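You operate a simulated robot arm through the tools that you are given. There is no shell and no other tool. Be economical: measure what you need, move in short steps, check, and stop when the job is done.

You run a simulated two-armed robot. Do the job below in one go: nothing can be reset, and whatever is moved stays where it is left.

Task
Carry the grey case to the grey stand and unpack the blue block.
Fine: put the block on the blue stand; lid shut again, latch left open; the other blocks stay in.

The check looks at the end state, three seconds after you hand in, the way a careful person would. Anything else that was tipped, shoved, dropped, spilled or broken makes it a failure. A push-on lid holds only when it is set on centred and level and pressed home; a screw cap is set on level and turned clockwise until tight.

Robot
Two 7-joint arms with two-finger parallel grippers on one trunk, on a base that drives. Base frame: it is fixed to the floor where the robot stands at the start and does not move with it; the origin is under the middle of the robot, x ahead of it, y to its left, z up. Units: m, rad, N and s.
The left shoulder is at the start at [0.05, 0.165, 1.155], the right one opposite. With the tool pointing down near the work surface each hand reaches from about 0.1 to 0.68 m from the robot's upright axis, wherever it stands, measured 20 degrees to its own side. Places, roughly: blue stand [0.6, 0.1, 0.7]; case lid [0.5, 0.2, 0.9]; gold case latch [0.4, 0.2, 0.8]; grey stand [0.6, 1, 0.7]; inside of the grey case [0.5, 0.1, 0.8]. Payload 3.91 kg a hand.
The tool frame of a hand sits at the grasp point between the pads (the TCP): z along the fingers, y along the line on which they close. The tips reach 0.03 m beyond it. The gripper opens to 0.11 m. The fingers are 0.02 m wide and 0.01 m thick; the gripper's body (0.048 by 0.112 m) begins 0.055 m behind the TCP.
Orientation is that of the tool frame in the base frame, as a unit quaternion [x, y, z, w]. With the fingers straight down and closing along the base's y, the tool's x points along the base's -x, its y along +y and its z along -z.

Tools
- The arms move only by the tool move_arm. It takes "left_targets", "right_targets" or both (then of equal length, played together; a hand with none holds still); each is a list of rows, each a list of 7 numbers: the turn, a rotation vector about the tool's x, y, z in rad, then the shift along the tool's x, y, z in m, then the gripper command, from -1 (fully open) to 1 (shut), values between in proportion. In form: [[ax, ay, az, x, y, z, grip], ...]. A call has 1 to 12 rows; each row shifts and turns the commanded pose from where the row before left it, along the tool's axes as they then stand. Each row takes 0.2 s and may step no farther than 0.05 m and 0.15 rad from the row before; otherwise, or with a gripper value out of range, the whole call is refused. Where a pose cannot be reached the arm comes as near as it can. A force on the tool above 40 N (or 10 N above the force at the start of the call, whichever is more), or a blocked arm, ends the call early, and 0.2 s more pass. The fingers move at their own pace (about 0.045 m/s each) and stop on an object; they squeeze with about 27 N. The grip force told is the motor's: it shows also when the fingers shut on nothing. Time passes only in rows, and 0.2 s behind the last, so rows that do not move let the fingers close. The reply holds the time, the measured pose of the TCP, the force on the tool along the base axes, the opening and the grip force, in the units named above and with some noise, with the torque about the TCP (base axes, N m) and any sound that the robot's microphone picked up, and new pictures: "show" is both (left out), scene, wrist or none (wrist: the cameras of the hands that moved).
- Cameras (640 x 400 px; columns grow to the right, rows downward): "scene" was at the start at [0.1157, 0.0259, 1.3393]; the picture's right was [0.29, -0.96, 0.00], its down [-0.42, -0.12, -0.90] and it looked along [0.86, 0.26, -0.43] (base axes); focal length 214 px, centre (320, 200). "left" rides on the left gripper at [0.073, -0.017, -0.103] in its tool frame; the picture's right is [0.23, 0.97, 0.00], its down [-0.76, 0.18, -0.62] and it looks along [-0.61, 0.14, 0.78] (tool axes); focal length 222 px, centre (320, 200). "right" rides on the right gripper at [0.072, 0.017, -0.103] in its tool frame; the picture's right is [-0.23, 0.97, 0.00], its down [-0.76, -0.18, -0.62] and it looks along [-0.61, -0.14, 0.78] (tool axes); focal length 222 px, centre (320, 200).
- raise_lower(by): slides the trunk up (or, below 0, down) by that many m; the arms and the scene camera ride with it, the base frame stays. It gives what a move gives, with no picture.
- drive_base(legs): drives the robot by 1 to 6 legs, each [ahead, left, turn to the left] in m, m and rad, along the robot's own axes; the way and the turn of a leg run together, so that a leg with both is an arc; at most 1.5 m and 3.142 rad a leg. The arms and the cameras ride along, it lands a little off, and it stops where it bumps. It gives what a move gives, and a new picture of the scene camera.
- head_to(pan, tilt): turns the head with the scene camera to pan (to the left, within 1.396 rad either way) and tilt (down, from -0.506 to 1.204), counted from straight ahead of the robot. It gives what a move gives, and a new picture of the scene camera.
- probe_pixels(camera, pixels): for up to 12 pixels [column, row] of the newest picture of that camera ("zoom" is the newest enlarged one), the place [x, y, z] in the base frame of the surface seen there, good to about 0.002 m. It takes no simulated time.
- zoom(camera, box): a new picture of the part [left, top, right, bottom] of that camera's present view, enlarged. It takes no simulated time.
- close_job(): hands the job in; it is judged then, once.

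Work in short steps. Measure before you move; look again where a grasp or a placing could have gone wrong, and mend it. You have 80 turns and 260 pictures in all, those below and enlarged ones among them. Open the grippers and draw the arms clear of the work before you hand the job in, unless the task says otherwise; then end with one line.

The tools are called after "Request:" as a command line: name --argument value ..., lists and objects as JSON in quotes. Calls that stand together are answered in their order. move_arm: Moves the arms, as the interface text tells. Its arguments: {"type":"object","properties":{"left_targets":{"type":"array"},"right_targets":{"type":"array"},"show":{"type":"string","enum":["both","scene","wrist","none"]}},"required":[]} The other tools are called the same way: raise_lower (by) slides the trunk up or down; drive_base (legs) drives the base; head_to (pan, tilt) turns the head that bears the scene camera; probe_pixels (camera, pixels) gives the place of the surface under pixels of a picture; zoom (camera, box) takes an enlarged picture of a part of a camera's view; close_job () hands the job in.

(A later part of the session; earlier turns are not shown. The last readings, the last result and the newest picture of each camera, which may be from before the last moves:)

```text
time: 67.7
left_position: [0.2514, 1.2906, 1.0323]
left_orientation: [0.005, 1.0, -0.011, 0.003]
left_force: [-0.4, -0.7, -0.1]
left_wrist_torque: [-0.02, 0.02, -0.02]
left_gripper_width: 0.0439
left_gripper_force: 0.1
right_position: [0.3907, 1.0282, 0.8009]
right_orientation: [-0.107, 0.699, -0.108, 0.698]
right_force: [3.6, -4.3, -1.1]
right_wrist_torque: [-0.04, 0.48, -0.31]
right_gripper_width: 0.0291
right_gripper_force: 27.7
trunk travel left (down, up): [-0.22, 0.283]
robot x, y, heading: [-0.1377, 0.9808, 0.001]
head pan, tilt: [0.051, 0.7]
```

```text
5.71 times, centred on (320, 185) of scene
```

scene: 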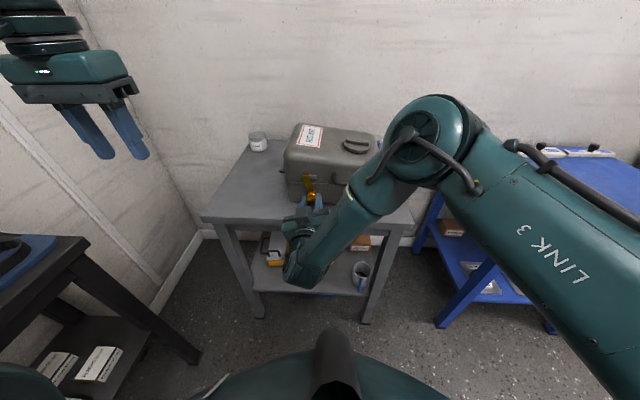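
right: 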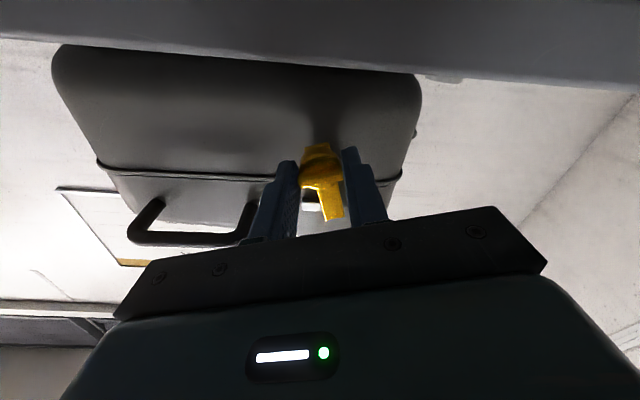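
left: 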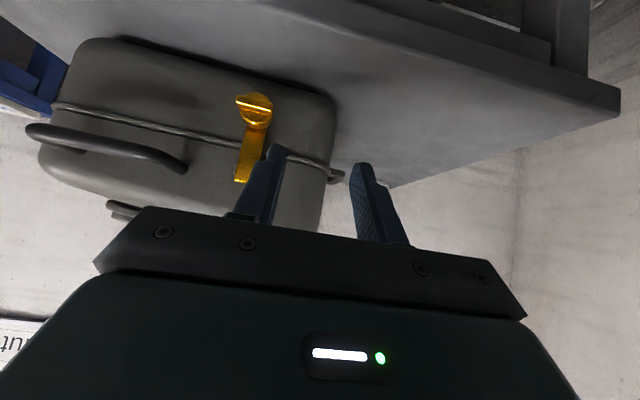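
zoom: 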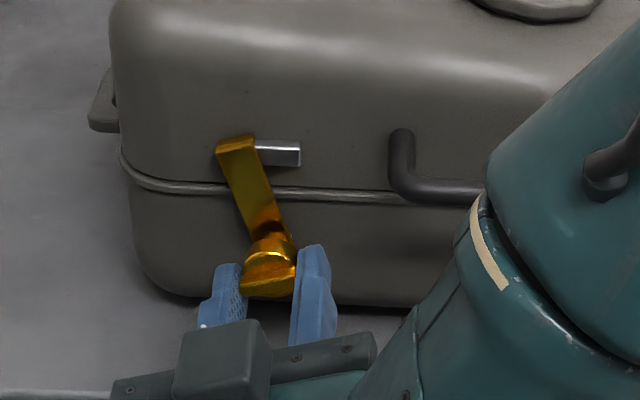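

Turning works: the whole gold piece pivots about the knob and the strap's hook is sliding off the silver keeper on the lid. I continue counter-clockwise to about 80°.

Request:
move_arm --right_targets '[[0, 0, -0.14, 0, 0, 0, 1], [0, 0, -0.14, 0, 0, 0, 1], [0, 0, -0.14, 0, 0, 0, 1], [0, 0, -0.14, 0, 0, 0, 1], [0, 0, -0.14, 0, 0, 0, 1], [0, 0, -0.14, 0, 0, 0, 1], [0, 0, -0.14, 0, 0, 0, 1], [0, 0, -0.14, 0, 0, 0, 1]]' --show "scene"

Request:
zoom --camera "scene" --box '[270, 140, 370, 230]'

```text
time: 69.5
left_position: [0.2502, 1.2906, 1.0318]
left_orientation: [0.005, 1.0, -0.01, 0.004]
left_force: [-0.8, -0.2, 1.1]
left_wrist_torque: [0.0, 0.02, 0.01]
left_gripper_width: 0.0439
left_gripper_force: 0.0
right_position: [0.3917, 1.0282, 0.8025]
right_orientation: [-0.462, 0.534, -0.462, 0.536]
right_force: [-1.2, -0.8, -0.2]
right_wrist_torque: [-0.02, 0.31, -0.1]
right_gripper_width: 0.0293
right_gripper_force: 27.0
trunk travel left (down, up): [-0.22, 0.283]
robot x, y, heading: [-0.136, 0.9796, 0.0]
head pan, tilt: [0.051, 0.7]
```

scene: 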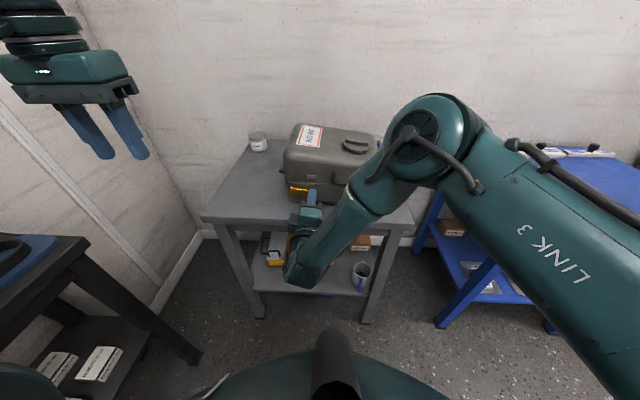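

```text
4.44 times, centred on (320, 185) of scene
```

zoom: 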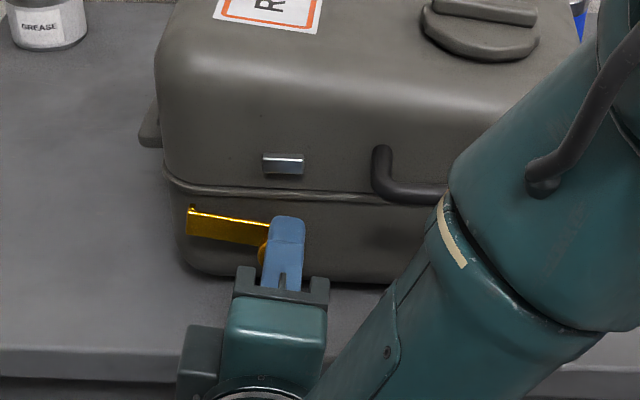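

The strap lies horizontal, clear of the silver keeper; the latch is open. I release, back off, and line the same hand up with the lid handle (closing vertically across its bar).

Request:
move_arm --right_targets '[[0, 0, 0, 0, 0, 0, 0.2], [0, 0, 0, 0, 0, 0, 0.2], [0, 0, 0, 0, 0, -0.035, 0.2], [0, 0, 0, 0, 0, -0.035, 0.2], [0, 0, -0.147, 0, 0, 0, 0.2], [0, 0, 0, 0.026, -0.016, 0, 0.2], [0, 0, 0, 0.026, -0.016, 0, 0.2], [0, 0, 0, 0.026, -0.016, 0, 0.2], [0, 0, 0, 0.026, -0.016, 0, 0.2], [0, 0, 0, 0, 0, 0, 0.2]]' --show "both"

Request:
zoom --camera "scene" --box '[270, 110, 400, 220]'

```text
time: 71.7
left_position: [0.2507, 1.2915, 1.0324]
left_orientation: [0.005, 1.0, -0.011, 0.005]
left_force: [0.2, 0.3, 0.2]
left_wrist_torque: [-0.01, 0.04, -0.03]
left_gripper_width: 0.0439
left_gripper_force: 0.0
right_position: [0.3203, 0.9232, 0.8677]
right_orientation: [-0.499, 0.5, -0.5, 0.501]
right_force: [0.1, 0.1, 0.6]
right_wrist_torque: [-0.02, -0.01, 0.02]
right_gripper_width: 0.044
right_gripper_force: 0.1
trunk travel left (down, up): [-0.22, 0.283]
robot x, y, heading: [-0.1356, 0.982, 0.003]
head pan, tilt: [0.051, 0.7]
```

scene: 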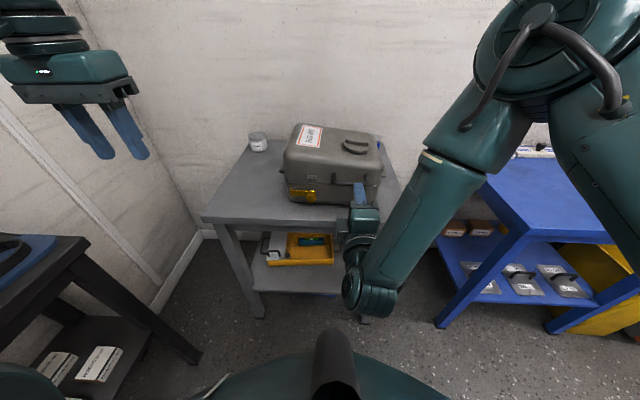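
right: 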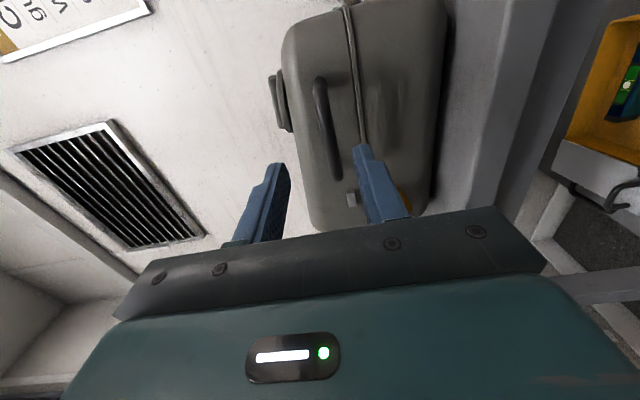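

```text
3.64 times, centred on (335, 165) of scene
```

zoom: 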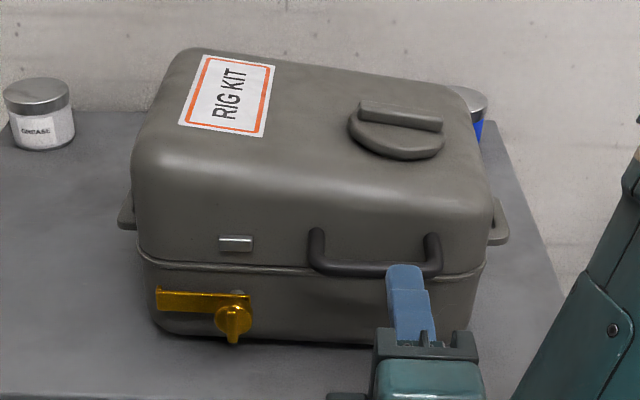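

The latch is clearly swung aside. In the right camera the handle bar runs from (318,85) to (338,175); I probe it, plus the back edge where the lid hinges.

Request:
probe_pixels --camera "right" --pixels '[[320, 90], [325, 120], [331, 150], [338, 177], [318, 120], [331, 115], [345, 130], [356, 100]]'

Request:
probe_pixels --camera "zoom" --pixels '[[200, 52], [440, 90], [350, 268], [315, 245], [430, 250], [300, 60], [250, 200], [240, 242]]'

```text
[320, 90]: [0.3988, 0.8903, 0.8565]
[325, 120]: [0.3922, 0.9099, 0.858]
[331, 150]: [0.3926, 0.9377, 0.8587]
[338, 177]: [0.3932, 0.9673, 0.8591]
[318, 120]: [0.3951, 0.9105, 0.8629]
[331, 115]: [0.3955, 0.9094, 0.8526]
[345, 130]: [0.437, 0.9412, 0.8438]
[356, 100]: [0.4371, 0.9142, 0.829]
```

```text
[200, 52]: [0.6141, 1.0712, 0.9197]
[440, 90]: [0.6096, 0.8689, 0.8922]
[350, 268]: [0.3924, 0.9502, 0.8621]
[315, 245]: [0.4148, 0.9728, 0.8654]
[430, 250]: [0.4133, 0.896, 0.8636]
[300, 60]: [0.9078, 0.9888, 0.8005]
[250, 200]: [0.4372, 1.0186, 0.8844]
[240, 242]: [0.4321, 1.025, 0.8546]
```

The handle bar is centred near (0.398, 0.931, 0.859), with the lid wall at 0.437. I slide over it, grip, and try a first small opening arc about the back edge.

Request:
move_arm --right_targets '[[0, 0, 0, -0.008, 0.0087, 0.0, 0.2], [0, 0, 0, 0, 0, 0.035, 0.2], [0, 0, 0, 0, 0, 0.035, 0.2], [0, 0, 0, 0, 0, 0, 1], [0, 0, 0, 0, 0, 0, 1], [0, 0, 0, 0, 0, 0, 1], [0, 0, 0, 0, 0, 0, 1]]' --show "wrist"

Request:
move_arm --right_targets '[[-0.07, 0, 0, 0, -0.0181, 0.0021, 1], [-0.07, 0, 0, 0, -0.0181, 0.0021, 1], [-0.07, 0, 0, 0, -0.0181, 0.0021, 1]]' --show "both"

Request:
zoom --camera "scene" --box '[270, 110, 400, 220]'

```text
time: 73.3
left_position: [0.2493, 1.29, 1.032]
left_orientation: [0.005, 1.0, -0.012, 0.004]
left_force: [0.0, -0.4, -0.7]
left_wrist_torque: [-0.02, 0.01, 0.04]
left_gripper_width: 0.0439
left_gripper_force: 0.0
right_position: [0.3916, 0.9321, 0.8598]
right_orientation: [-0.497, 0.499, -0.502, 0.503]
right_force: [2.8, 0.4, 11.2]
right_wrist_torque: [-0.1, -0.09, 0.18]
right_gripper_width: 0.0113
right_gripper_force: 26.5
trunk travel left (down, up): [-0.22, 0.283]
robot x, y, heading: [-0.139, 0.9828, -0.003]
head pan, tilt: [0.051, 0.7]
```

right: 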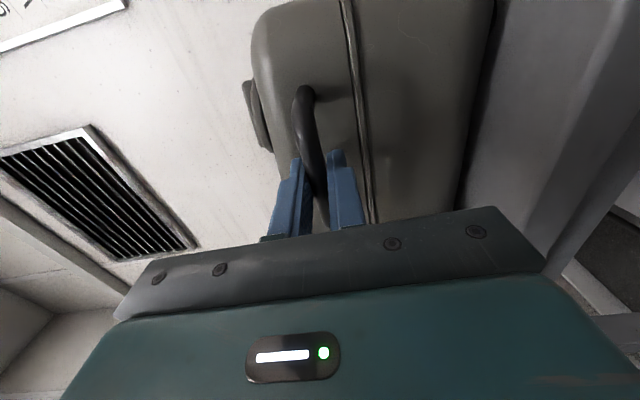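

```text
time: 74.1
left_position: [0.2501, 1.2908, 1.0311]
left_orientation: [0.005, 1.0, -0.011, 0.004]
left_force: [-0.4, -0.7, -0.3]
left_wrist_torque: [-0.04, 0.02, 0.01]
left_gripper_width: 0.0439
left_gripper_force: 0.1
right_position: [0.3999, 0.9318, 0.9121]
right_orientation: [-0.549, 0.55, -0.444, 0.446]
right_force: [1.1, 1.5, 0.1]
right_wrist_torque: [0.14, -0.11, 0.16]
right_gripper_width: 0.0117
right_gripper_force: 27.7
trunk travel left (down, up): [-0.22, 0.283]
robot x, y, heading: [-0.1339, 0.9824, -0.001]
head pan, tilt: [0.051, 0.7]
```

scene: 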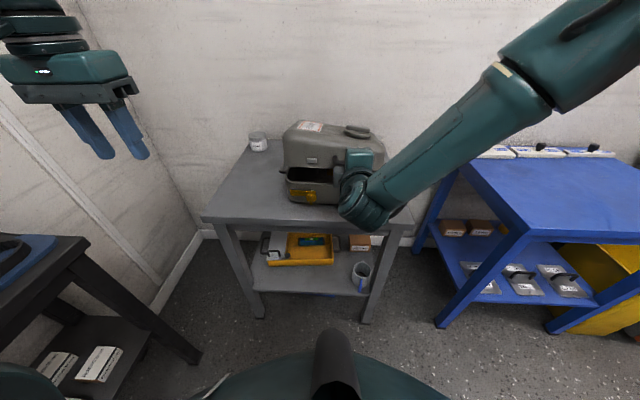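
right: 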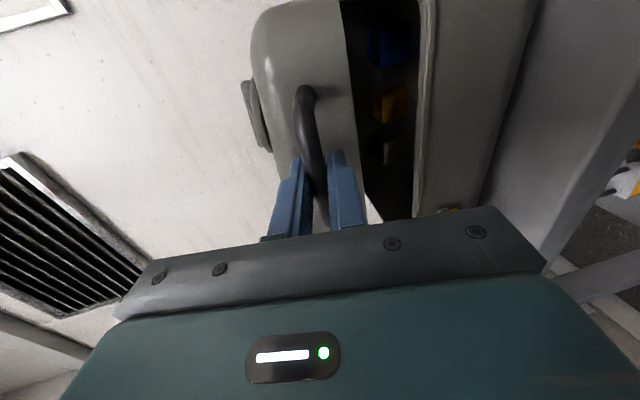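

```text
3.64 times, centred on (335, 165) of scene
```

zoom: 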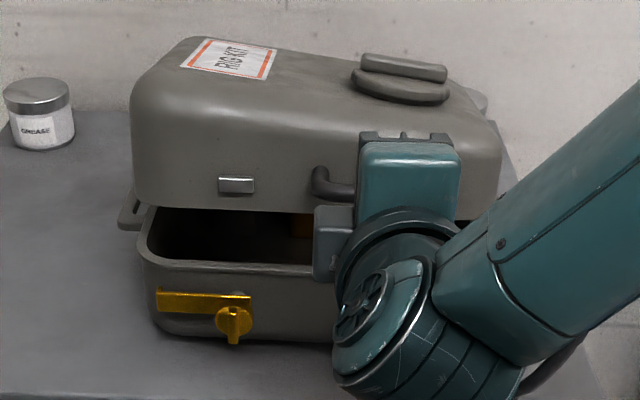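

The lid is hinged at the back and lifts freely; I can see blue and orange blocks inside. Full opening would be beyond reach from here, so I lower it again, back the hand off, drive ahead, and redo it from closer.

Request:
move_arm --right_targets '[[0.07, 0, 0, 0, 0.0181, -0.0008, 1], [0.07, 0, 0, 0, 0.0181, -0.0008, 1], [0.07, 0, 0, 0, 0.0175, -0.0008, 1], [0, 0, 0, 0, 0, 0, 0.2], [0, 0, 0, 0, 0, 0, 0.2], [0, 0, 0, 0, 0, -0.035, 0.2], [0, 0, 0, 0, 0, -0.035, 0.2], [0, 0, 0, 0, 0, -0.035, 0.2], [0, 0, 0, 0, 0, -0.035, 0.2]]' --show "none"

```text
time: 76.1
left_position: [0.2504, 1.2908, 1.0321]
left_orientation: [0.004, 1.0, -0.011, 0.005]
left_force: [0.2, 0.2, -0.1]
left_wrist_torque: [-0.01, -0.04, 0.03]
left_gripper_width: 0.0441
left_gripper_force: 0.0
right_position: [0.2485, 0.9329, 0.8588]
right_orientation: [-0.498, 0.501, -0.5, 0.501]
right_force: [0.7, 0.5, -0.2]
right_wrist_torque: [0.0, 0.01, -0.02]
right_gripper_width: 0.0439
right_gripper_force: 0.1
trunk travel left (down, up): [-0.22, 0.283]
robot x, y, heading: [-0.1358, 0.9796, -0.002]
head pan, tilt: [0.051, 0.7]
```

I drive ahead 0.12 and raise the trunk 0.1 (lowering the right hand by the same amount) for reach at the open-lid end.

Request:
drive_base --legs '[[0.12, 0.0, 0.0]]'

Request:
raise_lower --by 0.1

Request:
move_arm --right_targets '[[0, 0, 0, 0, 0.033, 0, 0.2], [0, 0, 0, 0, 0.033, 0, 0.2], [0, 0, 0, 0, 0.033, 0, 0.2], [0, 0, 0, 0, 0, 0, 0.2]]' --show "both"

Request:
probe_pixels --camera "right" --pixels '[[318, 100], [322, 120], [327, 140], [331, 150]]'

```text
time: 77.3
left_position: [0.3693, 1.2912, 1.0318]
left_orientation: [0.004, 1.0, -0.012, 0.005]
left_force: [0.1, -0.3, -0.3]
left_wrist_torque: [0.01, 0.0, 0.02]
left_gripper_width: 0.0441
left_gripper_force: 0.1
right_position: [0.3696, 0.9345, 0.859]
right_orientation: [0.499, -0.5, 0.501, -0.5]
right_force: [0.0, 0.3, -0.3]
right_wrist_torque: [0.01, -0.03, 0.02]
right_gripper_width: 0.0441
right_gripper_force: 0.1
trunk travel left (down, up): [-0.22, 0.283]
robot x, y, heading: [-0.0174, 0.9778, -0.001]
head pan, tilt: [0.051, 0.7]
```

scene: 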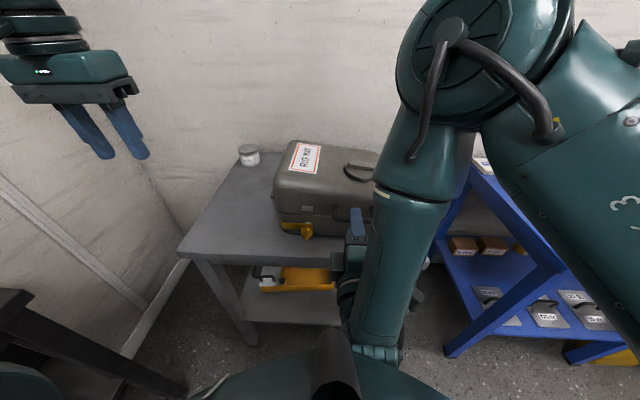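

```text
time: 78.7
left_position: [0.3696, 1.2893, 1.1317]
left_orientation: [0.006, 1.0, -0.012, 0.004]
left_force: [0.4, -1.1, -1.2]
left_wrist_torque: [0.01, 0.01, 0.03]
left_gripper_width: 0.0439
left_gripper_force: 0.0
right_position: [0.3704, 0.9336, 0.9582]
right_orientation: [-0.498, 0.501, -0.5, 0.501]
right_force: [-0.1, -0.3, -0.2]
right_wrist_torque: [0.02, -0.03, -0.04]
right_gripper_width: 0.044
right_gripper_force: 0.0
trunk travel left (down, up): [-0.32, 0.183]
robot x, y, heading: [-0.0196, 0.9756, -0.001]
head pan, tilt: [0.051, 0.7]
```

```text
time: 79.7
left_position: [0.3693, 1.2901, 1.1316]
left_orientation: [0.006, 1.0, -0.011, 0.005]
left_force: [0.1, 0.5, 0.1]
left_wrist_torque: [0.01, -0.01, 0.02]
left_gripper_width: 0.044
left_gripper_force: 0.2
right_position: [0.384, 0.9664, 0.894]
right_orientation: [0.497, -0.501, 0.502, -0.5]
right_force: [-3.4, -10.1, 13.9]
right_wrist_torque: [-0.25, -0.17, -0.2]
right_gripper_width: 0.0371
right_gripper_force: 0.0
right hand out of reach, approached as far as the arm can: row 2, 3
trunk travel left (down, up): [-0.32, 0.183]
robot x, y, heading: [-0.0172, 0.9847, 0.001]
head pan, tilt: [0.051, 0.7]
```

scene: 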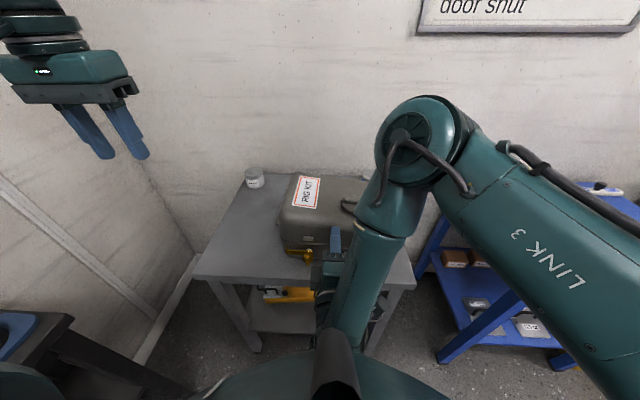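
right: 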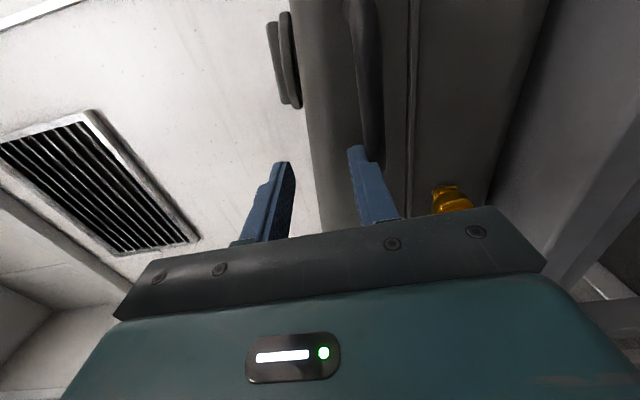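

```text
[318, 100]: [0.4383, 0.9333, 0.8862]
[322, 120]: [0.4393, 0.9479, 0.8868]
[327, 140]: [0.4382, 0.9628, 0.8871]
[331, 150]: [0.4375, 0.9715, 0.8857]
```

The lower finger brushed the handle because the raised trunk limited the arm. I back the hand up and out, then return the trunk down, where the horizontal pose was reachable; I'll use the trunk as part of the lifting instead.

Request:
move_arm --right_targets '[[0, 0, 0, 0, -0.015, 0, 0.2], [0, 0, 0, 0.015, -0.01, -0.03, 0.2], [0, 0, 0, 0.018, 0, -0.03, 0.2], [0, 0, 0, 0, 0, 0, 0.2]]' --show "none"

Request:
raise_lower --by -0.1

Request:
move_arm --right_targets '[[0, 0, 0, 0, 0, 0, 0.2]]' --show "both"

```text
time: 80.7
left_position: [0.3703, 1.2892, 1.131]
left_orientation: [0.006, 1.0, -0.013, 0.004]
left_force: [-0.6, -0.3, 1.2]
left_wrist_torque: [0.02, 0.0, -0.01]
left_gripper_width: 0.0442
left_gripper_force: 0.0
right_position: [0.3662, 0.9315, 0.9376]
right_orientation: [-0.499, 0.502, -0.499, 0.5]
right_force: [0.1, 0.0, 1.1]
right_wrist_torque: [0.02, -0.01, -0.01]
right_gripper_width: 0.0444
right_gripper_force: 0.1
right hand out of reach, approached as far as the arm can: row 2, 3
trunk travel left (down, up): [-0.32, 0.183]
robot x, y, heading: [-0.0138, 0.9776, -0.001]
head pan, tilt: [0.051, 0.7]
```

```text
time: 81.5
left_position: [0.3661, 1.2901, 1.0705]
left_orientation: [0.005, 1.0, -0.011, 0.005]
left_force: [0.5, -0.6, -0.5]
left_wrist_torque: [-0.02, -0.02, -0.03]
left_gripper_width: 0.0441
left_gripper_force: 0.1
right_position: [0.3652, 0.9294, 0.887]
right_orientation: [-0.486, 0.491, -0.511, 0.511]
right_force: [-14.0, 0.1, 32.0]
right_wrist_torque: [-0.18, -0.64, -0.03]
right_gripper_width: 0.0271
right_gripper_force: 0.0
trunk travel left (down, up): [-0.258, 0.245]
robot x, y, heading: [-0.0195, 0.9776, -0.002]
head pan, tilt: [0.051, 0.7]
stopped: the force on the tool passed its limit at 51 N (the readings are from after the stop); the commanded pose is now the measured one
```

```text
time: 81.9
left_position: [0.3662, 1.2902, 1.0704]
left_orientation: [0.005, 1.0, -0.011, 0.006]
left_force: [0.2, 0.5, 0.0]
left_wrist_torque: [-0.02, 0.0, 0.02]
left_gripper_width: 0.0439
left_gripper_force: 0.0
right_position: [0.366, 0.9316, 0.8862]
right_orientation: [-0.487, 0.491, -0.51, 0.511]
right_force: [-13.8, 0.6, 34.3]
right_wrist_torque: [-0.17, -0.77, -0.06]
right_gripper_width: 0.0266
right_gripper_force: 0.0
trunk travel left (down, up): [-0.258, 0.245]
robot x, y, heading: [-0.0163, 0.9822, -0.002]
head pan, tilt: [0.051, 0.7]
```

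scene: 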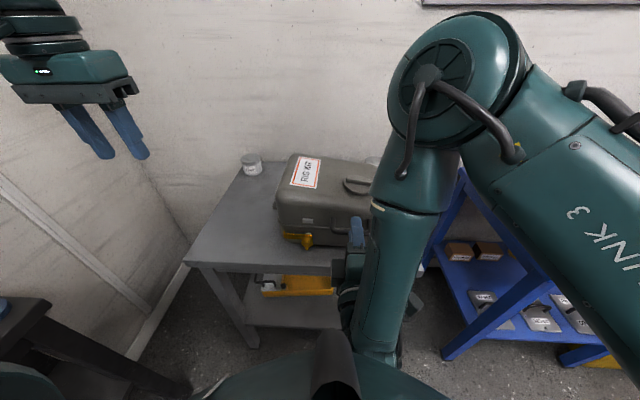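
right: 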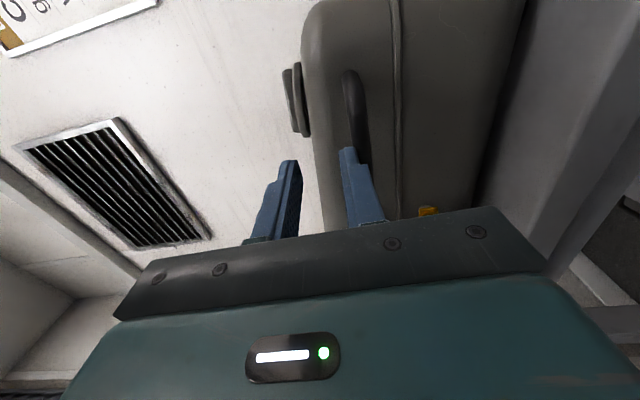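

The retreat hadn't happened (out of reach), so the lower finger came down on the handle bar; the trunk stopped on force, with the lid simply pressed shut. I raise off it, drive back 0.06, and then lower.

Request:
raise_lower --by 0.04

Request:
drive_base --legs '[[-0.06, 0.0, 0.0]]'

Request:
raise_lower --by -0.078

Request:
zoom --camera "scene" --box '[220, 120, 420, 270]'

```text
time: 82.8
left_position: [0.3691, 1.2912, 1.1099]
left_orientation: [0.005, 1.0, -0.011, 0.003]
left_force: [-0.3, 0.4, -0.1]
left_wrist_torque: [0.0, -0.03, 0.01]
left_gripper_width: 0.044
left_gripper_force: 0.1
right_position: [0.3666, 0.9303, 0.9204]
right_orientation: [-0.492, 0.496, -0.506, 0.506]
right_force: [0.0, 0.0, 0.1]
right_wrist_torque: [0.0, -0.02, 0.0]
right_gripper_width: 0.0438
right_gripper_force: 0.1
trunk travel left (down, up): [-0.298, 0.205]
robot x, y, heading: [-0.0185, 0.9821, 0.003]
head pan, tilt: [0.051, 0.7]
```

```text
time: 83.7
left_position: [0.3093, 1.2893, 1.1088]
left_orientation: [0.005, 1.0, -0.012, 0.005]
left_force: [-0.8, -0.7, 0.3]
left_wrist_torque: [0.03, -0.08, -0.02]
left_gripper_width: 0.0439
left_gripper_force: 0.0
right_position: [0.3074, 0.9309, 0.9226]
right_orientation: [0.491, -0.496, 0.507, -0.506]
right_force: [-0.1, 0.1, -0.2]
right_wrist_torque: [-0.02, 0.0, -0.01]
right_gripper_width: 0.0437
right_gripper_force: 0.1
trunk travel left (down, up): [-0.298, 0.205]
robot x, y, heading: [-0.0792, 0.9782, -0.001]
head pan, tilt: [0.051, 0.7]
```

scene: 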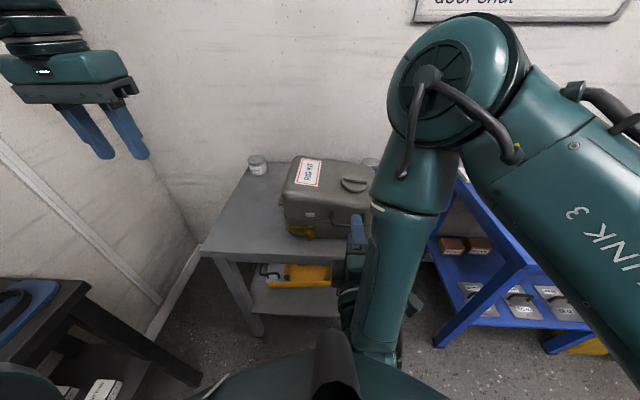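

```text
time: 84.9
left_position: [0.3103, 1.29, 1.0321]
left_orientation: [0.005, 1.0, -0.011, 0.005]
left_force: [0.9, -0.7, -0.7]
left_wrist_torque: [0.03, 0.06, 0.02]
left_gripper_width: 0.0439
left_gripper_force: 0.0
right_position: [0.3066, 0.9302, 0.8446]
right_orientation: [0.49, -0.496, 0.507, -0.507]
right_force: [-0.7, 0.2, -0.8]
right_wrist_torque: [0.02, 0.02, -0.04]
right_gripper_width: 0.0441
right_gripper_force: 0.1
trunk travel left (down, up): [-0.22, 0.283]
robot x, y, heading: [-0.0772, 0.9795, -0.003]
head pan, tilt: [0.051, 0.7]
```

```text
2.67 times, centred on (320, 195) of scene
```

zoom: 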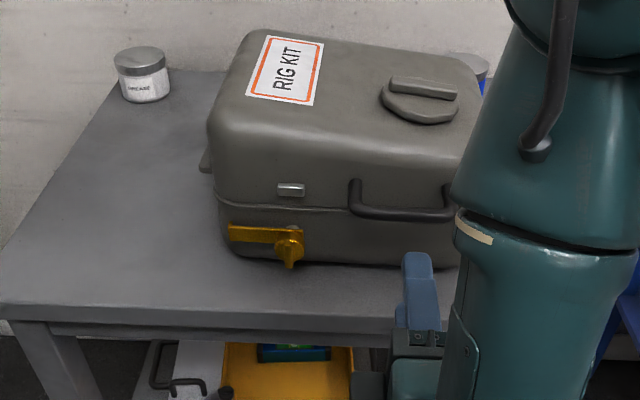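

All is undisturbed; the lid is shut and the latch still aside. I re-probe the handle bar before gripping.

Request:
probe_pixels --camera "zoom" --pixels '[[360, 210], [400, 215], [440, 217], [357, 190], [300, 230]]'

```text
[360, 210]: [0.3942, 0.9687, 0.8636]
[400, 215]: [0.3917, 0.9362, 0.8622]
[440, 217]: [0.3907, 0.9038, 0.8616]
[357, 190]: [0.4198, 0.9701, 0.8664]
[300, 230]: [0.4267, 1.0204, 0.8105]
```

The handle is unchanged at about (0.397, 0.93, 0.859). I slide over it and grip, then open the lid along the hinge arc.

Request:
move_arm --right_targets '[[-0.024, 0, 0, 0, -0.0145, 0, 0.2], [0, 0, 0, 0, 0, 0.042, 0.2], [0, 0, 0, 0, 0, 0.042, 0.2], [0, 0, 0, 0, 0, 0, 1], [0, 0, 0, 0, 0, 0, 1], [0, 0, 0, 0, 0, 0, 1], [0, 0, 0, 0, 0, 0, 1]]' --show "none"

Request:
move_arm --right_targets '[[-0.14, 0, 0, 0, -0.0358, 0.0055, 1], [-0.14, 0, 0, 0, -0.0358, 0.0055, 1], [-0.14, 0, 0, 0, -0.0358, 0.0055, 1], [-0.14, 0, 0, 0, -0.0358, 0.0055, 1]]' --show "scene"

```text
time: 86.5
left_position: [0.3105, 1.29, 1.0313]
left_orientation: [0.005, 1.0, -0.011, 0.004]
left_force: [-0.2, -1.1, 0.6]
left_wrist_torque: [0.02, 0.05, 0.02]
left_gripper_width: 0.0439
left_gripper_force: 0.1
right_position: [0.3924, 0.9313, 0.8593]
right_orientation: [-0.497, 0.501, -0.5, 0.502]
right_force: [2.4, 0.1, 7.9]
right_wrist_torque: [-0.21, -0.06, 0.6]
right_gripper_width: 0.0115
right_gripper_force: 27.4
trunk travel left (down, up): [-0.22, 0.283]
robot x, y, heading: [-0.0759, 0.9812, -0.004]
head pan, tilt: [0.051, 0.7]
```

```text
time: 87.5
left_position: [0.3104, 1.2886, 1.031]
left_orientation: [0.006, 1.0, -0.012, 0.003]
left_force: [0.0, 0.3, -0.5]
left_wrist_torque: [0.02, 0.03, 0.01]
left_gripper_width: 0.0439
left_gripper_force: 0.1
right_position: [0.4427, 0.9293, 0.9907]
right_orientation: [-0.615, 0.623, -0.341, 0.343]
right_force: [3.5, -0.9, -0.5]
right_wrist_torque: [0.05, 0.1, -0.36]
right_gripper_width: 0.0118
right_gripper_force: 27.3
trunk travel left (down, up): [-0.22, 0.283]
robot x, y, heading: [-0.0777, 0.9807, 0.003]
head pan, tilt: [0.051, 0.7]
```

scene: 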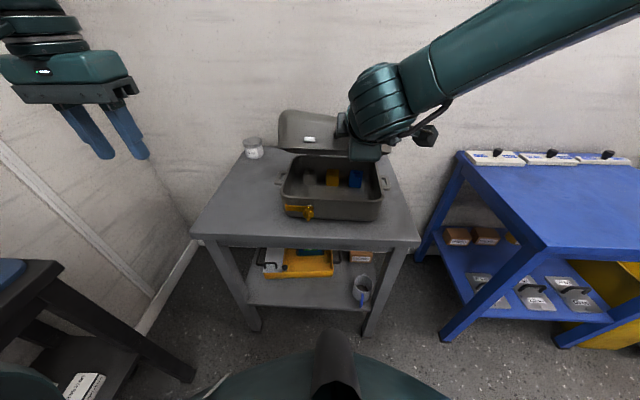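

The lid is rising smoothly with low force; inside I see grey, yellow and blue blocks at (310–355,180). I continue the arc.

Request:
move_arm --right_targets '[[-0.14, 0, 0, 0, -0.0358, 0.0055, 1], [-0.14, 0, 0, 0, -0.0358, 0.0055, 1], [-0.14, 0, 0, 0, -0.0358, 0.0055, 1], [-0.14, 0, 0, 0, -0.0358, 0.0055, 1], [-0.14, 0, 0, 0, -0.0358, 0.0055, 1]]' --show "scene"

Request:
zoom --camera "scene" --box '[250, 80, 430, 230]'

```text
time: 88.7
left_position: [0.3117, 1.2893, 1.031]
left_orientation: [0.005, 1.0, -0.011, 0.005]
left_force: [-0.4, 0.8, -0.4]
left_wrist_torque: [0.04, 0.0, -0.02]
left_gripper_width: 0.0438
left_gripper_force: 0.0
right_position: [0.4571, 0.9286, 1.01]
right_orientation: [-0.631, 0.636, -0.313, 0.314]
right_force: [0.5, -0.8, 0.9]
right_wrist_torque: [0.65, -0.04, -0.03]
right_gripper_width: 0.0116
right_gripper_force: 26.4
right hand out of reach, approached as far as the arm can: row 1, 2, 3, 4, 5
trunk travel left (down, up): [-0.22, 0.283]
robot x, y, heading: [-0.081, 0.9763, 0.004]
head pan, tilt: [0.051, 0.7]
```

scene: 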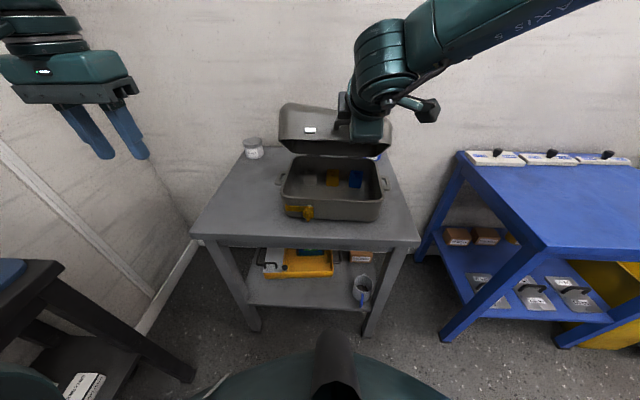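

```text
2.67 times, centred on (340, 155) of scene
```

zoom: 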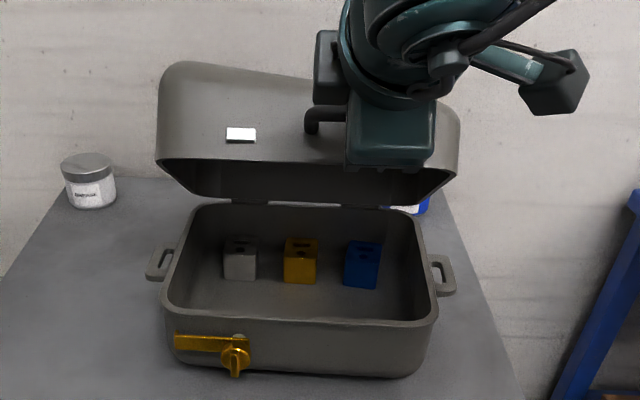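

All three blocks stand upright in the case: grey, yellow and blue (right). The wrist limit stops further hand rotation, but the round bar can turn in the grip, so I continue the arc by translation only.

Request:
move_arm --right_targets '[[0, 0, 0, 0, -0.0379, 0.0083, 1], [0, 0, 0, 0, -0.0379, 0.0103, 1], [0, 0, 0, 0, -0.0333, 0.0196, 1], [0, 0, 0, 0, -0.0333, 0.0216, 1]]' --show "scene"

Request:
zoom --camera "scene" --box '[250, 60, 430, 230]'

```text
time: 89.7
left_position: [0.31, 1.291, 1.0317]
left_orientation: [0.006, 1.0, -0.012, 0.004]
left_force: [0.0, 1.2, 1.0]
left_wrist_torque: [0.03, 0.02, -0.02]
left_gripper_width: 0.044
left_gripper_force: 0.1
right_position: [0.465, 0.9227, 1.0191]
right_orientation: [-0.625, 0.638, -0.316, 0.321]
right_force: [-1.7, 2.4, 1.3]
right_wrist_torque: [0.29, 0.01, 0.68]
right_gripper_width: 0.0115
right_gripper_force: 27.0
right hand out of reach, approached as far as the arm can: row 1, 2, 3, 4
trunk travel left (down, up): [-0.22, 0.283]
robot x, y, heading: [-0.0772, 0.9803, -0.0]
head pan, tilt: [0.051, 0.7]
```

scene: 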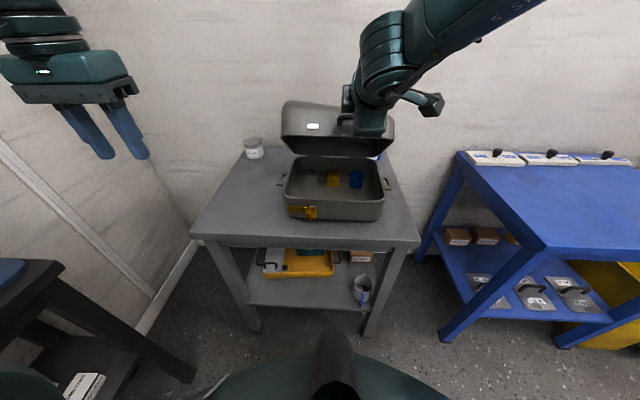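

```text
2.35 times, centred on (340, 145) of scene
```

zoom: 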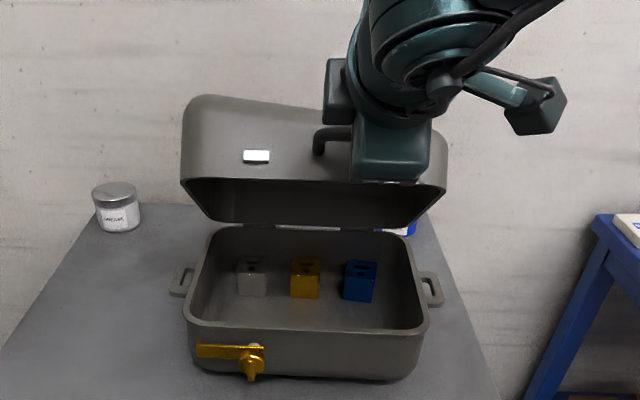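

The arm is joint-limited when pitched down. Since the bar can turn in the grip, I instead pitch the hand back toward horizontal while following the arc.

Request:
move_arm --right_targets '[[0.12, 0, 0, 0, -0.0343, 0.007, 1], [0.12, 0, 0, 0, -0.0314, 0.0156, 1], [0.12, 0, 0, 0, -0.0263, 0.0231, 1], [0.12, 0, 0, 0, -0.0195, 0.0291, 1]]' --show "scene"

```text
time: 90.7
left_position: [0.3125, 1.2898, 1.0309]
left_orientation: [0.005, 1.0, -0.011, 0.004]
left_force: [-0.4, 0.4, -0.2]
left_wrist_torque: [0.0, -0.02, 0.0]
left_gripper_width: 0.0441
left_gripper_force: 0.1
right_position: [0.5868, 0.9175, 1.0839]
right_orientation: [-0.539, 0.545, -0.455, 0.454]
right_force: [0.7, 0.5, 0.7]
right_wrist_torque: [-0.47, 0.17, -0.07]
right_gripper_width: 0.0118
right_gripper_force: 27.2
trunk travel left (down, up): [-0.22, 0.283]
robot x, y, heading: [-0.0731, 0.9823, -0.005]
head pan, tilt: [0.051, 0.7]
```

scene: 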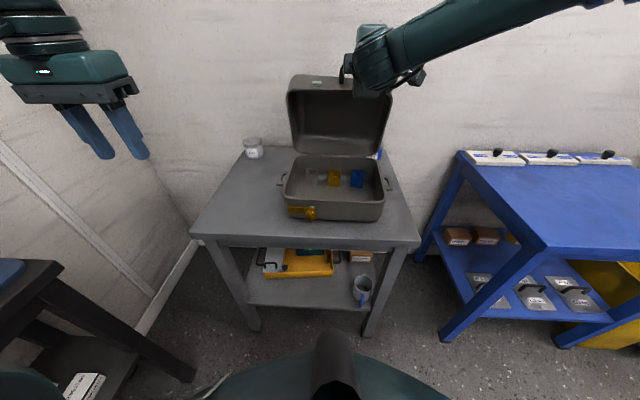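

The lid is near 75° and following well. I continue past vertical.

Request:
move_arm --right_targets '[[0, 0, 0, 0, -0.0114, 0.0331, 1], [0, 0, 0, 0, -0.0067, 0.0344, 1], [0, 0, 0, 0, -0.0018, 0.0349, 1]]' --show "scene"

Request:
zoom --camera "scene" --box '[250, 60, 430, 230]'

```text
time: 91.5
left_position: [0.3119, 1.2907, 1.0308]
left_orientation: [0.006, 1.0, -0.012, 0.003]
left_force: [0.0, 0.8, 0.1]
left_wrist_torque: [-0.03, -0.05, -0.01]
left_gripper_width: 0.0438
left_gripper_force: 0.0
right_position: [0.6882, 0.9205, 1.0833]
right_orientation: [-0.539, 0.542, -0.455, 0.457]
right_force: [-1.0, -0.6, -0.7]
right_wrist_torque: [-0.4, 0.2, 0.33]
right_gripper_width: 0.0122
right_gripper_force: 27.4
trunk travel left (down, up): [-0.22, 0.283]
robot x, y, heading: [-0.0787, 0.9834, -0.002]
head pan, tilt: [0.051, 0.7]
```

scene: 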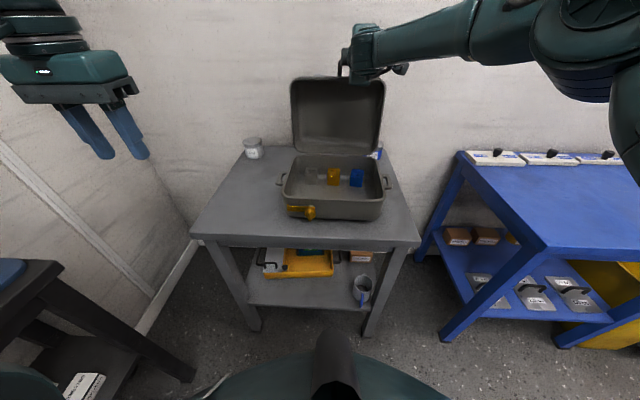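

```text
2.35 times, centred on (340, 145) of scene
```

zoom: 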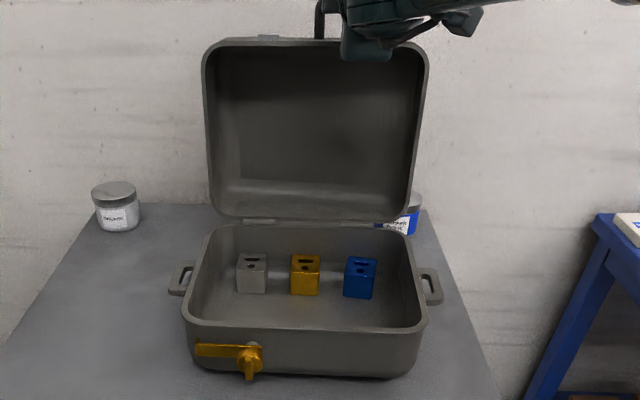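

The lid is at about 95°. I nudge it onward gently to find whether it has a resting stop.

Request:
move_arm --right_targets '[[0, 0, 0, 0, 0.0014, 0.0175, 1], [0, 0, 0, 0, 0.0017, 0.0174, 1], [0, 0, 0, 0, 0, 0, 1]]' --show "scene"

Request:
zoom --camera "scene" --box '[250, 60, 430, 230]'

```text
time: 92.3
left_position: [0.3106, 1.2891, 1.0305]
left_orientation: [0.005, 1.0, -0.011, 0.003]
left_force: [0.5, -0.4, -0.1]
left_wrist_torque: [-0.01, 0.01, 0.0]
left_gripper_width: 0.044
left_gripper_force: 0.0
right_position: [0.691, 0.9212, 1.0808]
right_orientation: [-0.536, 0.543, -0.457, 0.458]
right_force: [0.3, -3.9, -3.4]
right_wrist_torque: [-0.53, 0.05, 0.32]
right_gripper_width: 0.0118
right_gripper_force: 26.7
right hand out of reach, approached as far as the arm can: row 1, 2
trunk travel left (down, up): [-0.22, 0.283]
robot x, y, heading: [-0.0762, 0.9801, -0.005]
head pan, tilt: [0.051, 0.7]
```

scene: 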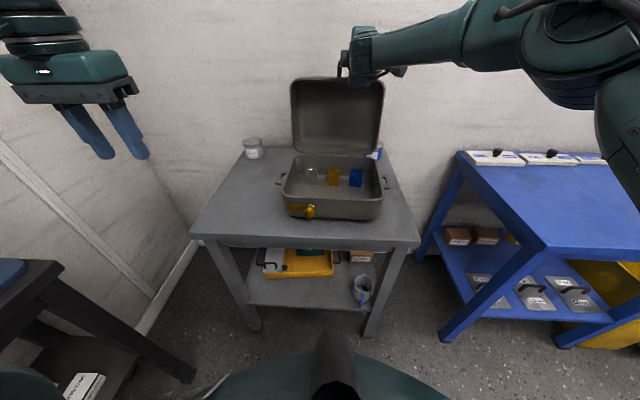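

```text
2.35 times, centred on (340, 145) of scene
```

zoom: 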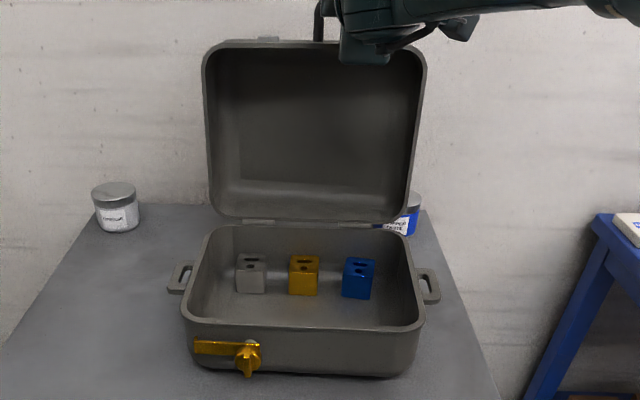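

The arm is at its reach edge with little force, so I creep the base ahead 0.025 to push the lid further back and read the hand force for a stop.

Request:
drive_base --legs '[[0.025, 0.0, 0.0]]'

Request:
zoom --camera "scene" --box '[250, 60, 430, 230]'

Request:
probe_pixels --camera "zoom" --pixels '[[250, 262], [305, 262], [358, 262], [358, 272], [345, 258], [372, 262], [356, 290], [330, 290], [230, 300], [315, 45], [405, 300], [300, 325]]'

```text
time: 93.1
left_position: [0.3378, 1.2905, 1.0313]
left_orientation: [0.005, 1.0, -0.012, 0.003]
left_force: [0.4, -0.2, 0.1]
left_wrist_torque: [-0.03, 0.0, 0.01]
left_gripper_width: 0.0439
left_gripper_force: 0.1
right_position: [0.7174, 0.9229, 1.0773]
right_orientation: [-0.538, 0.543, -0.455, 0.456]
right_force: [-1.8, -0.4, -10.2]
right_wrist_torque: [-0.46, 0.06, 0.13]
right_gripper_width: 0.0116
right_gripper_force: 27.0
trunk travel left (down, up): [-0.22, 0.283]
robot x, y, heading: [-0.0502, 0.9802, 0.002]
head pan, tilt: [0.051, 0.7]
```

scene: 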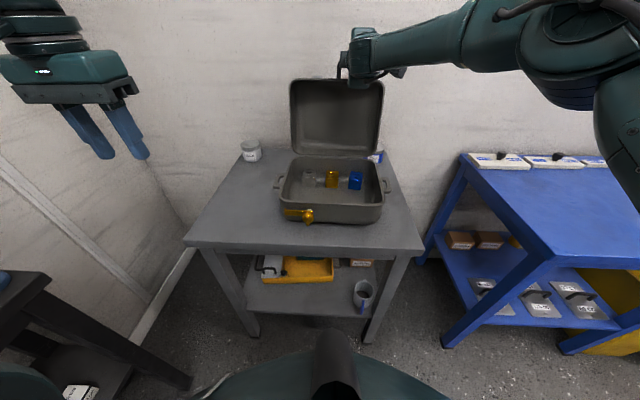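

```text
2.35 times, centred on (340, 145) of scene
```

zoom: 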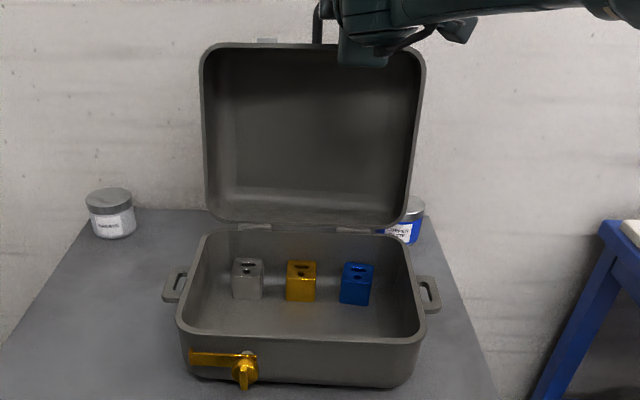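

```text
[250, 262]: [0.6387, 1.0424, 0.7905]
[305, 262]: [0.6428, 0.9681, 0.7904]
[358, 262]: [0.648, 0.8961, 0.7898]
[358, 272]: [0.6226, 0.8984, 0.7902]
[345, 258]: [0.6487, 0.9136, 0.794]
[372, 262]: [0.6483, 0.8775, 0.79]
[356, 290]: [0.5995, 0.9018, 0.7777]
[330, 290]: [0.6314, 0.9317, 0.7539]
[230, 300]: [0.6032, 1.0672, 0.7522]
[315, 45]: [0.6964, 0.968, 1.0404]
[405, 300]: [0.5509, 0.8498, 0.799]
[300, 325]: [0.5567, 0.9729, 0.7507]
```

The blocks' tops are at z≈0.79 (blue: x 0.60–0.65, y 0.878–0.917). The hand feels 10 N downward since the arc now descends, so I ease the trunk down slightly and creep ahead again.

Request:
raise_lower --by -0.008

Request:
drive_base --legs '[[0.025, 0.0, 0.0]]'

Request:
zoom --camera "scene" --box '[250, 60, 430, 230]'

Request:
probe_pixels --camera "zoom" --pixels '[[315, 52], [300, 130], [300, 225], [250, 232], [370, 235], [260, 50], [420, 50], [205, 200]]'

```text
time: 93.7
left_position: [0.3352, 1.291, 1.0232]
left_orientation: [0.006, 1.0, -0.011, 0.005]
left_force: [1.2, 0.1, -0.2]
left_wrist_torque: [0.02, -0.02, 0.01]
left_gripper_width: 0.0441
left_gripper_force: 0.1
right_position: [0.7159, 0.9226, 1.0755]
right_orientation: [-0.536, 0.54, -0.458, 0.46]
right_force: [5.2, 0.3, 13.5]
right_wrist_torque: [-0.45, -0.27, 0.44]
right_gripper_width: 0.0117
right_gripper_force: 26.8
trunk travel left (down, up): [-0.212, 0.291]
robot x, y, heading: [-0.0539, 0.9824, 0.001]
head pan, tilt: [0.051, 0.7]
```

```text
time: 94.5
left_position: [0.3609, 1.2893, 1.0229]
left_orientation: [0.006, 1.0, -0.01, 0.003]
left_force: [-0.3, 0.1, 0.0]
left_wrist_torque: [0.0, 0.02, 0.03]
left_gripper_width: 0.0441
left_gripper_force: 0.0
right_position: [0.7423, 0.9222, 1.0658]
right_orientation: [-0.539, 0.543, -0.454, 0.456]
right_force: [-2.3, -2.6, -6.2]
right_wrist_torque: [-0.44, 0.03, 0.64]
right_gripper_width: 0.0116
right_gripper_force: 27.1
trunk travel left (down, up): [-0.212, 0.291]
robot x, y, heading: [-0.028, 0.9804, -0.001]
head pan, tilt: [0.051, 0.7]
```

scene: 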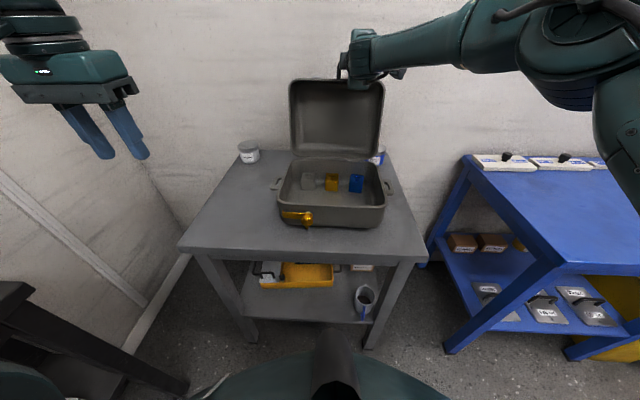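

```text
2.35 times, centred on (340, 145) of scene
```

zoom: 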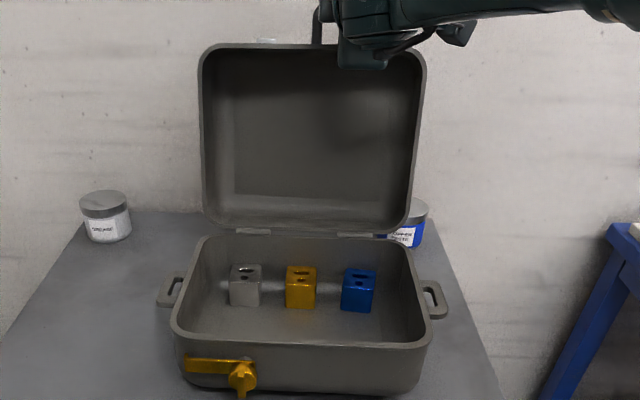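

```text
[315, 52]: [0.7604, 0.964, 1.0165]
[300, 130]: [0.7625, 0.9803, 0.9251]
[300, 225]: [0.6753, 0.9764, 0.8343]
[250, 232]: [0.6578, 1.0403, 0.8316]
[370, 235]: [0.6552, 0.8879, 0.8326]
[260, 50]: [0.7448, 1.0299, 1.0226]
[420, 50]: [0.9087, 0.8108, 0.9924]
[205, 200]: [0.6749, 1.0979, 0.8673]
```

No stop yet at ~106° (hinge near (0.657, 0.832)). One more small creep, watching for a firm stop.

Request:
raise_lower --by -0.01

Request:
drive_base --legs '[[0.025, 0.0, 0.0]]'

Request:
probe_pixels --camera "scene" --pixels '[[337, 130], [337, 160], [308, 218], [337, 222], [357, 183], [330, 185], [380, 190], [330, 95]]'

```text
time: 95.0
left_position: [0.3591, 1.2909, 1.0146]
left_orientation: [0.005, 1.0, -0.012, 0.005]
left_force: [-0.4, 0.8, -0.3]
left_wrist_torque: [0.02, 0.02, -0.03]
left_gripper_width: 0.0441
left_gripper_force: 0.1
right_position: [0.7409, 0.9219, 1.0673]
right_orientation: [-0.535, 0.54, -0.459, 0.459]
right_force: [10.3, 2.6, 26.5]
right_wrist_torque: [-0.45, -0.39, 0.51]
right_gripper_width: 0.0117
right_gripper_force: 27.0
trunk travel left (down, up): [-0.202, 0.301]
robot x, y, heading: [-0.0321, 0.9793, -0.001]
head pan, tilt: [0.051, 0.7]
```

```text
time: 95.9
left_position: [0.385, 1.2905, 1.0136]
left_orientation: [0.006, 1.0, -0.011, 0.004]
left_force: [0.0, 0.5, -0.8]
left_wrist_torque: [0.0, -0.02, 0.03]
left_gripper_width: 0.0441
left_gripper_force: 0.0
right_position: [0.7662, 0.9215, 1.0563]
right_orientation: [-0.539, 0.544, -0.454, 0.455]
right_force: [2.2, -4.2, 2.8]
right_wrist_torque: [-0.54, -0.08, -0.1]
right_gripper_width: 0.0116
right_gripper_force: 26.4
trunk travel left (down, up): [-0.202, 0.301]
robot x, y, heading: [0.0011, 0.9784, -0.004]
head pan, tilt: [0.051, 0.7]
```

scene: 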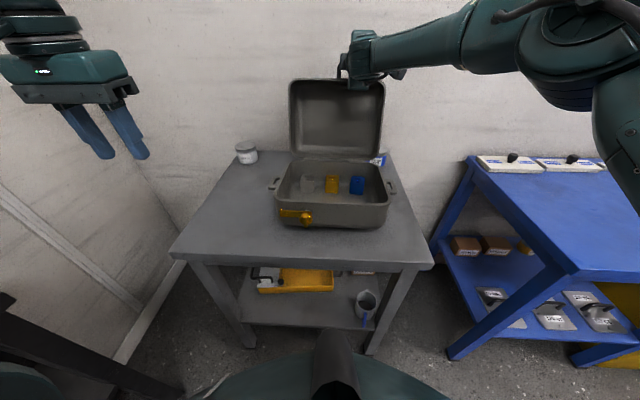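

```text
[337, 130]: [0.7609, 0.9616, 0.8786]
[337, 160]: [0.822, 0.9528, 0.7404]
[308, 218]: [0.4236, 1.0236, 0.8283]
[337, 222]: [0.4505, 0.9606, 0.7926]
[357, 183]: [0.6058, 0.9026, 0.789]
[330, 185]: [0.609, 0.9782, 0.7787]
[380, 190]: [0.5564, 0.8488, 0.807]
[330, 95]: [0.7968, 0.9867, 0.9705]
```

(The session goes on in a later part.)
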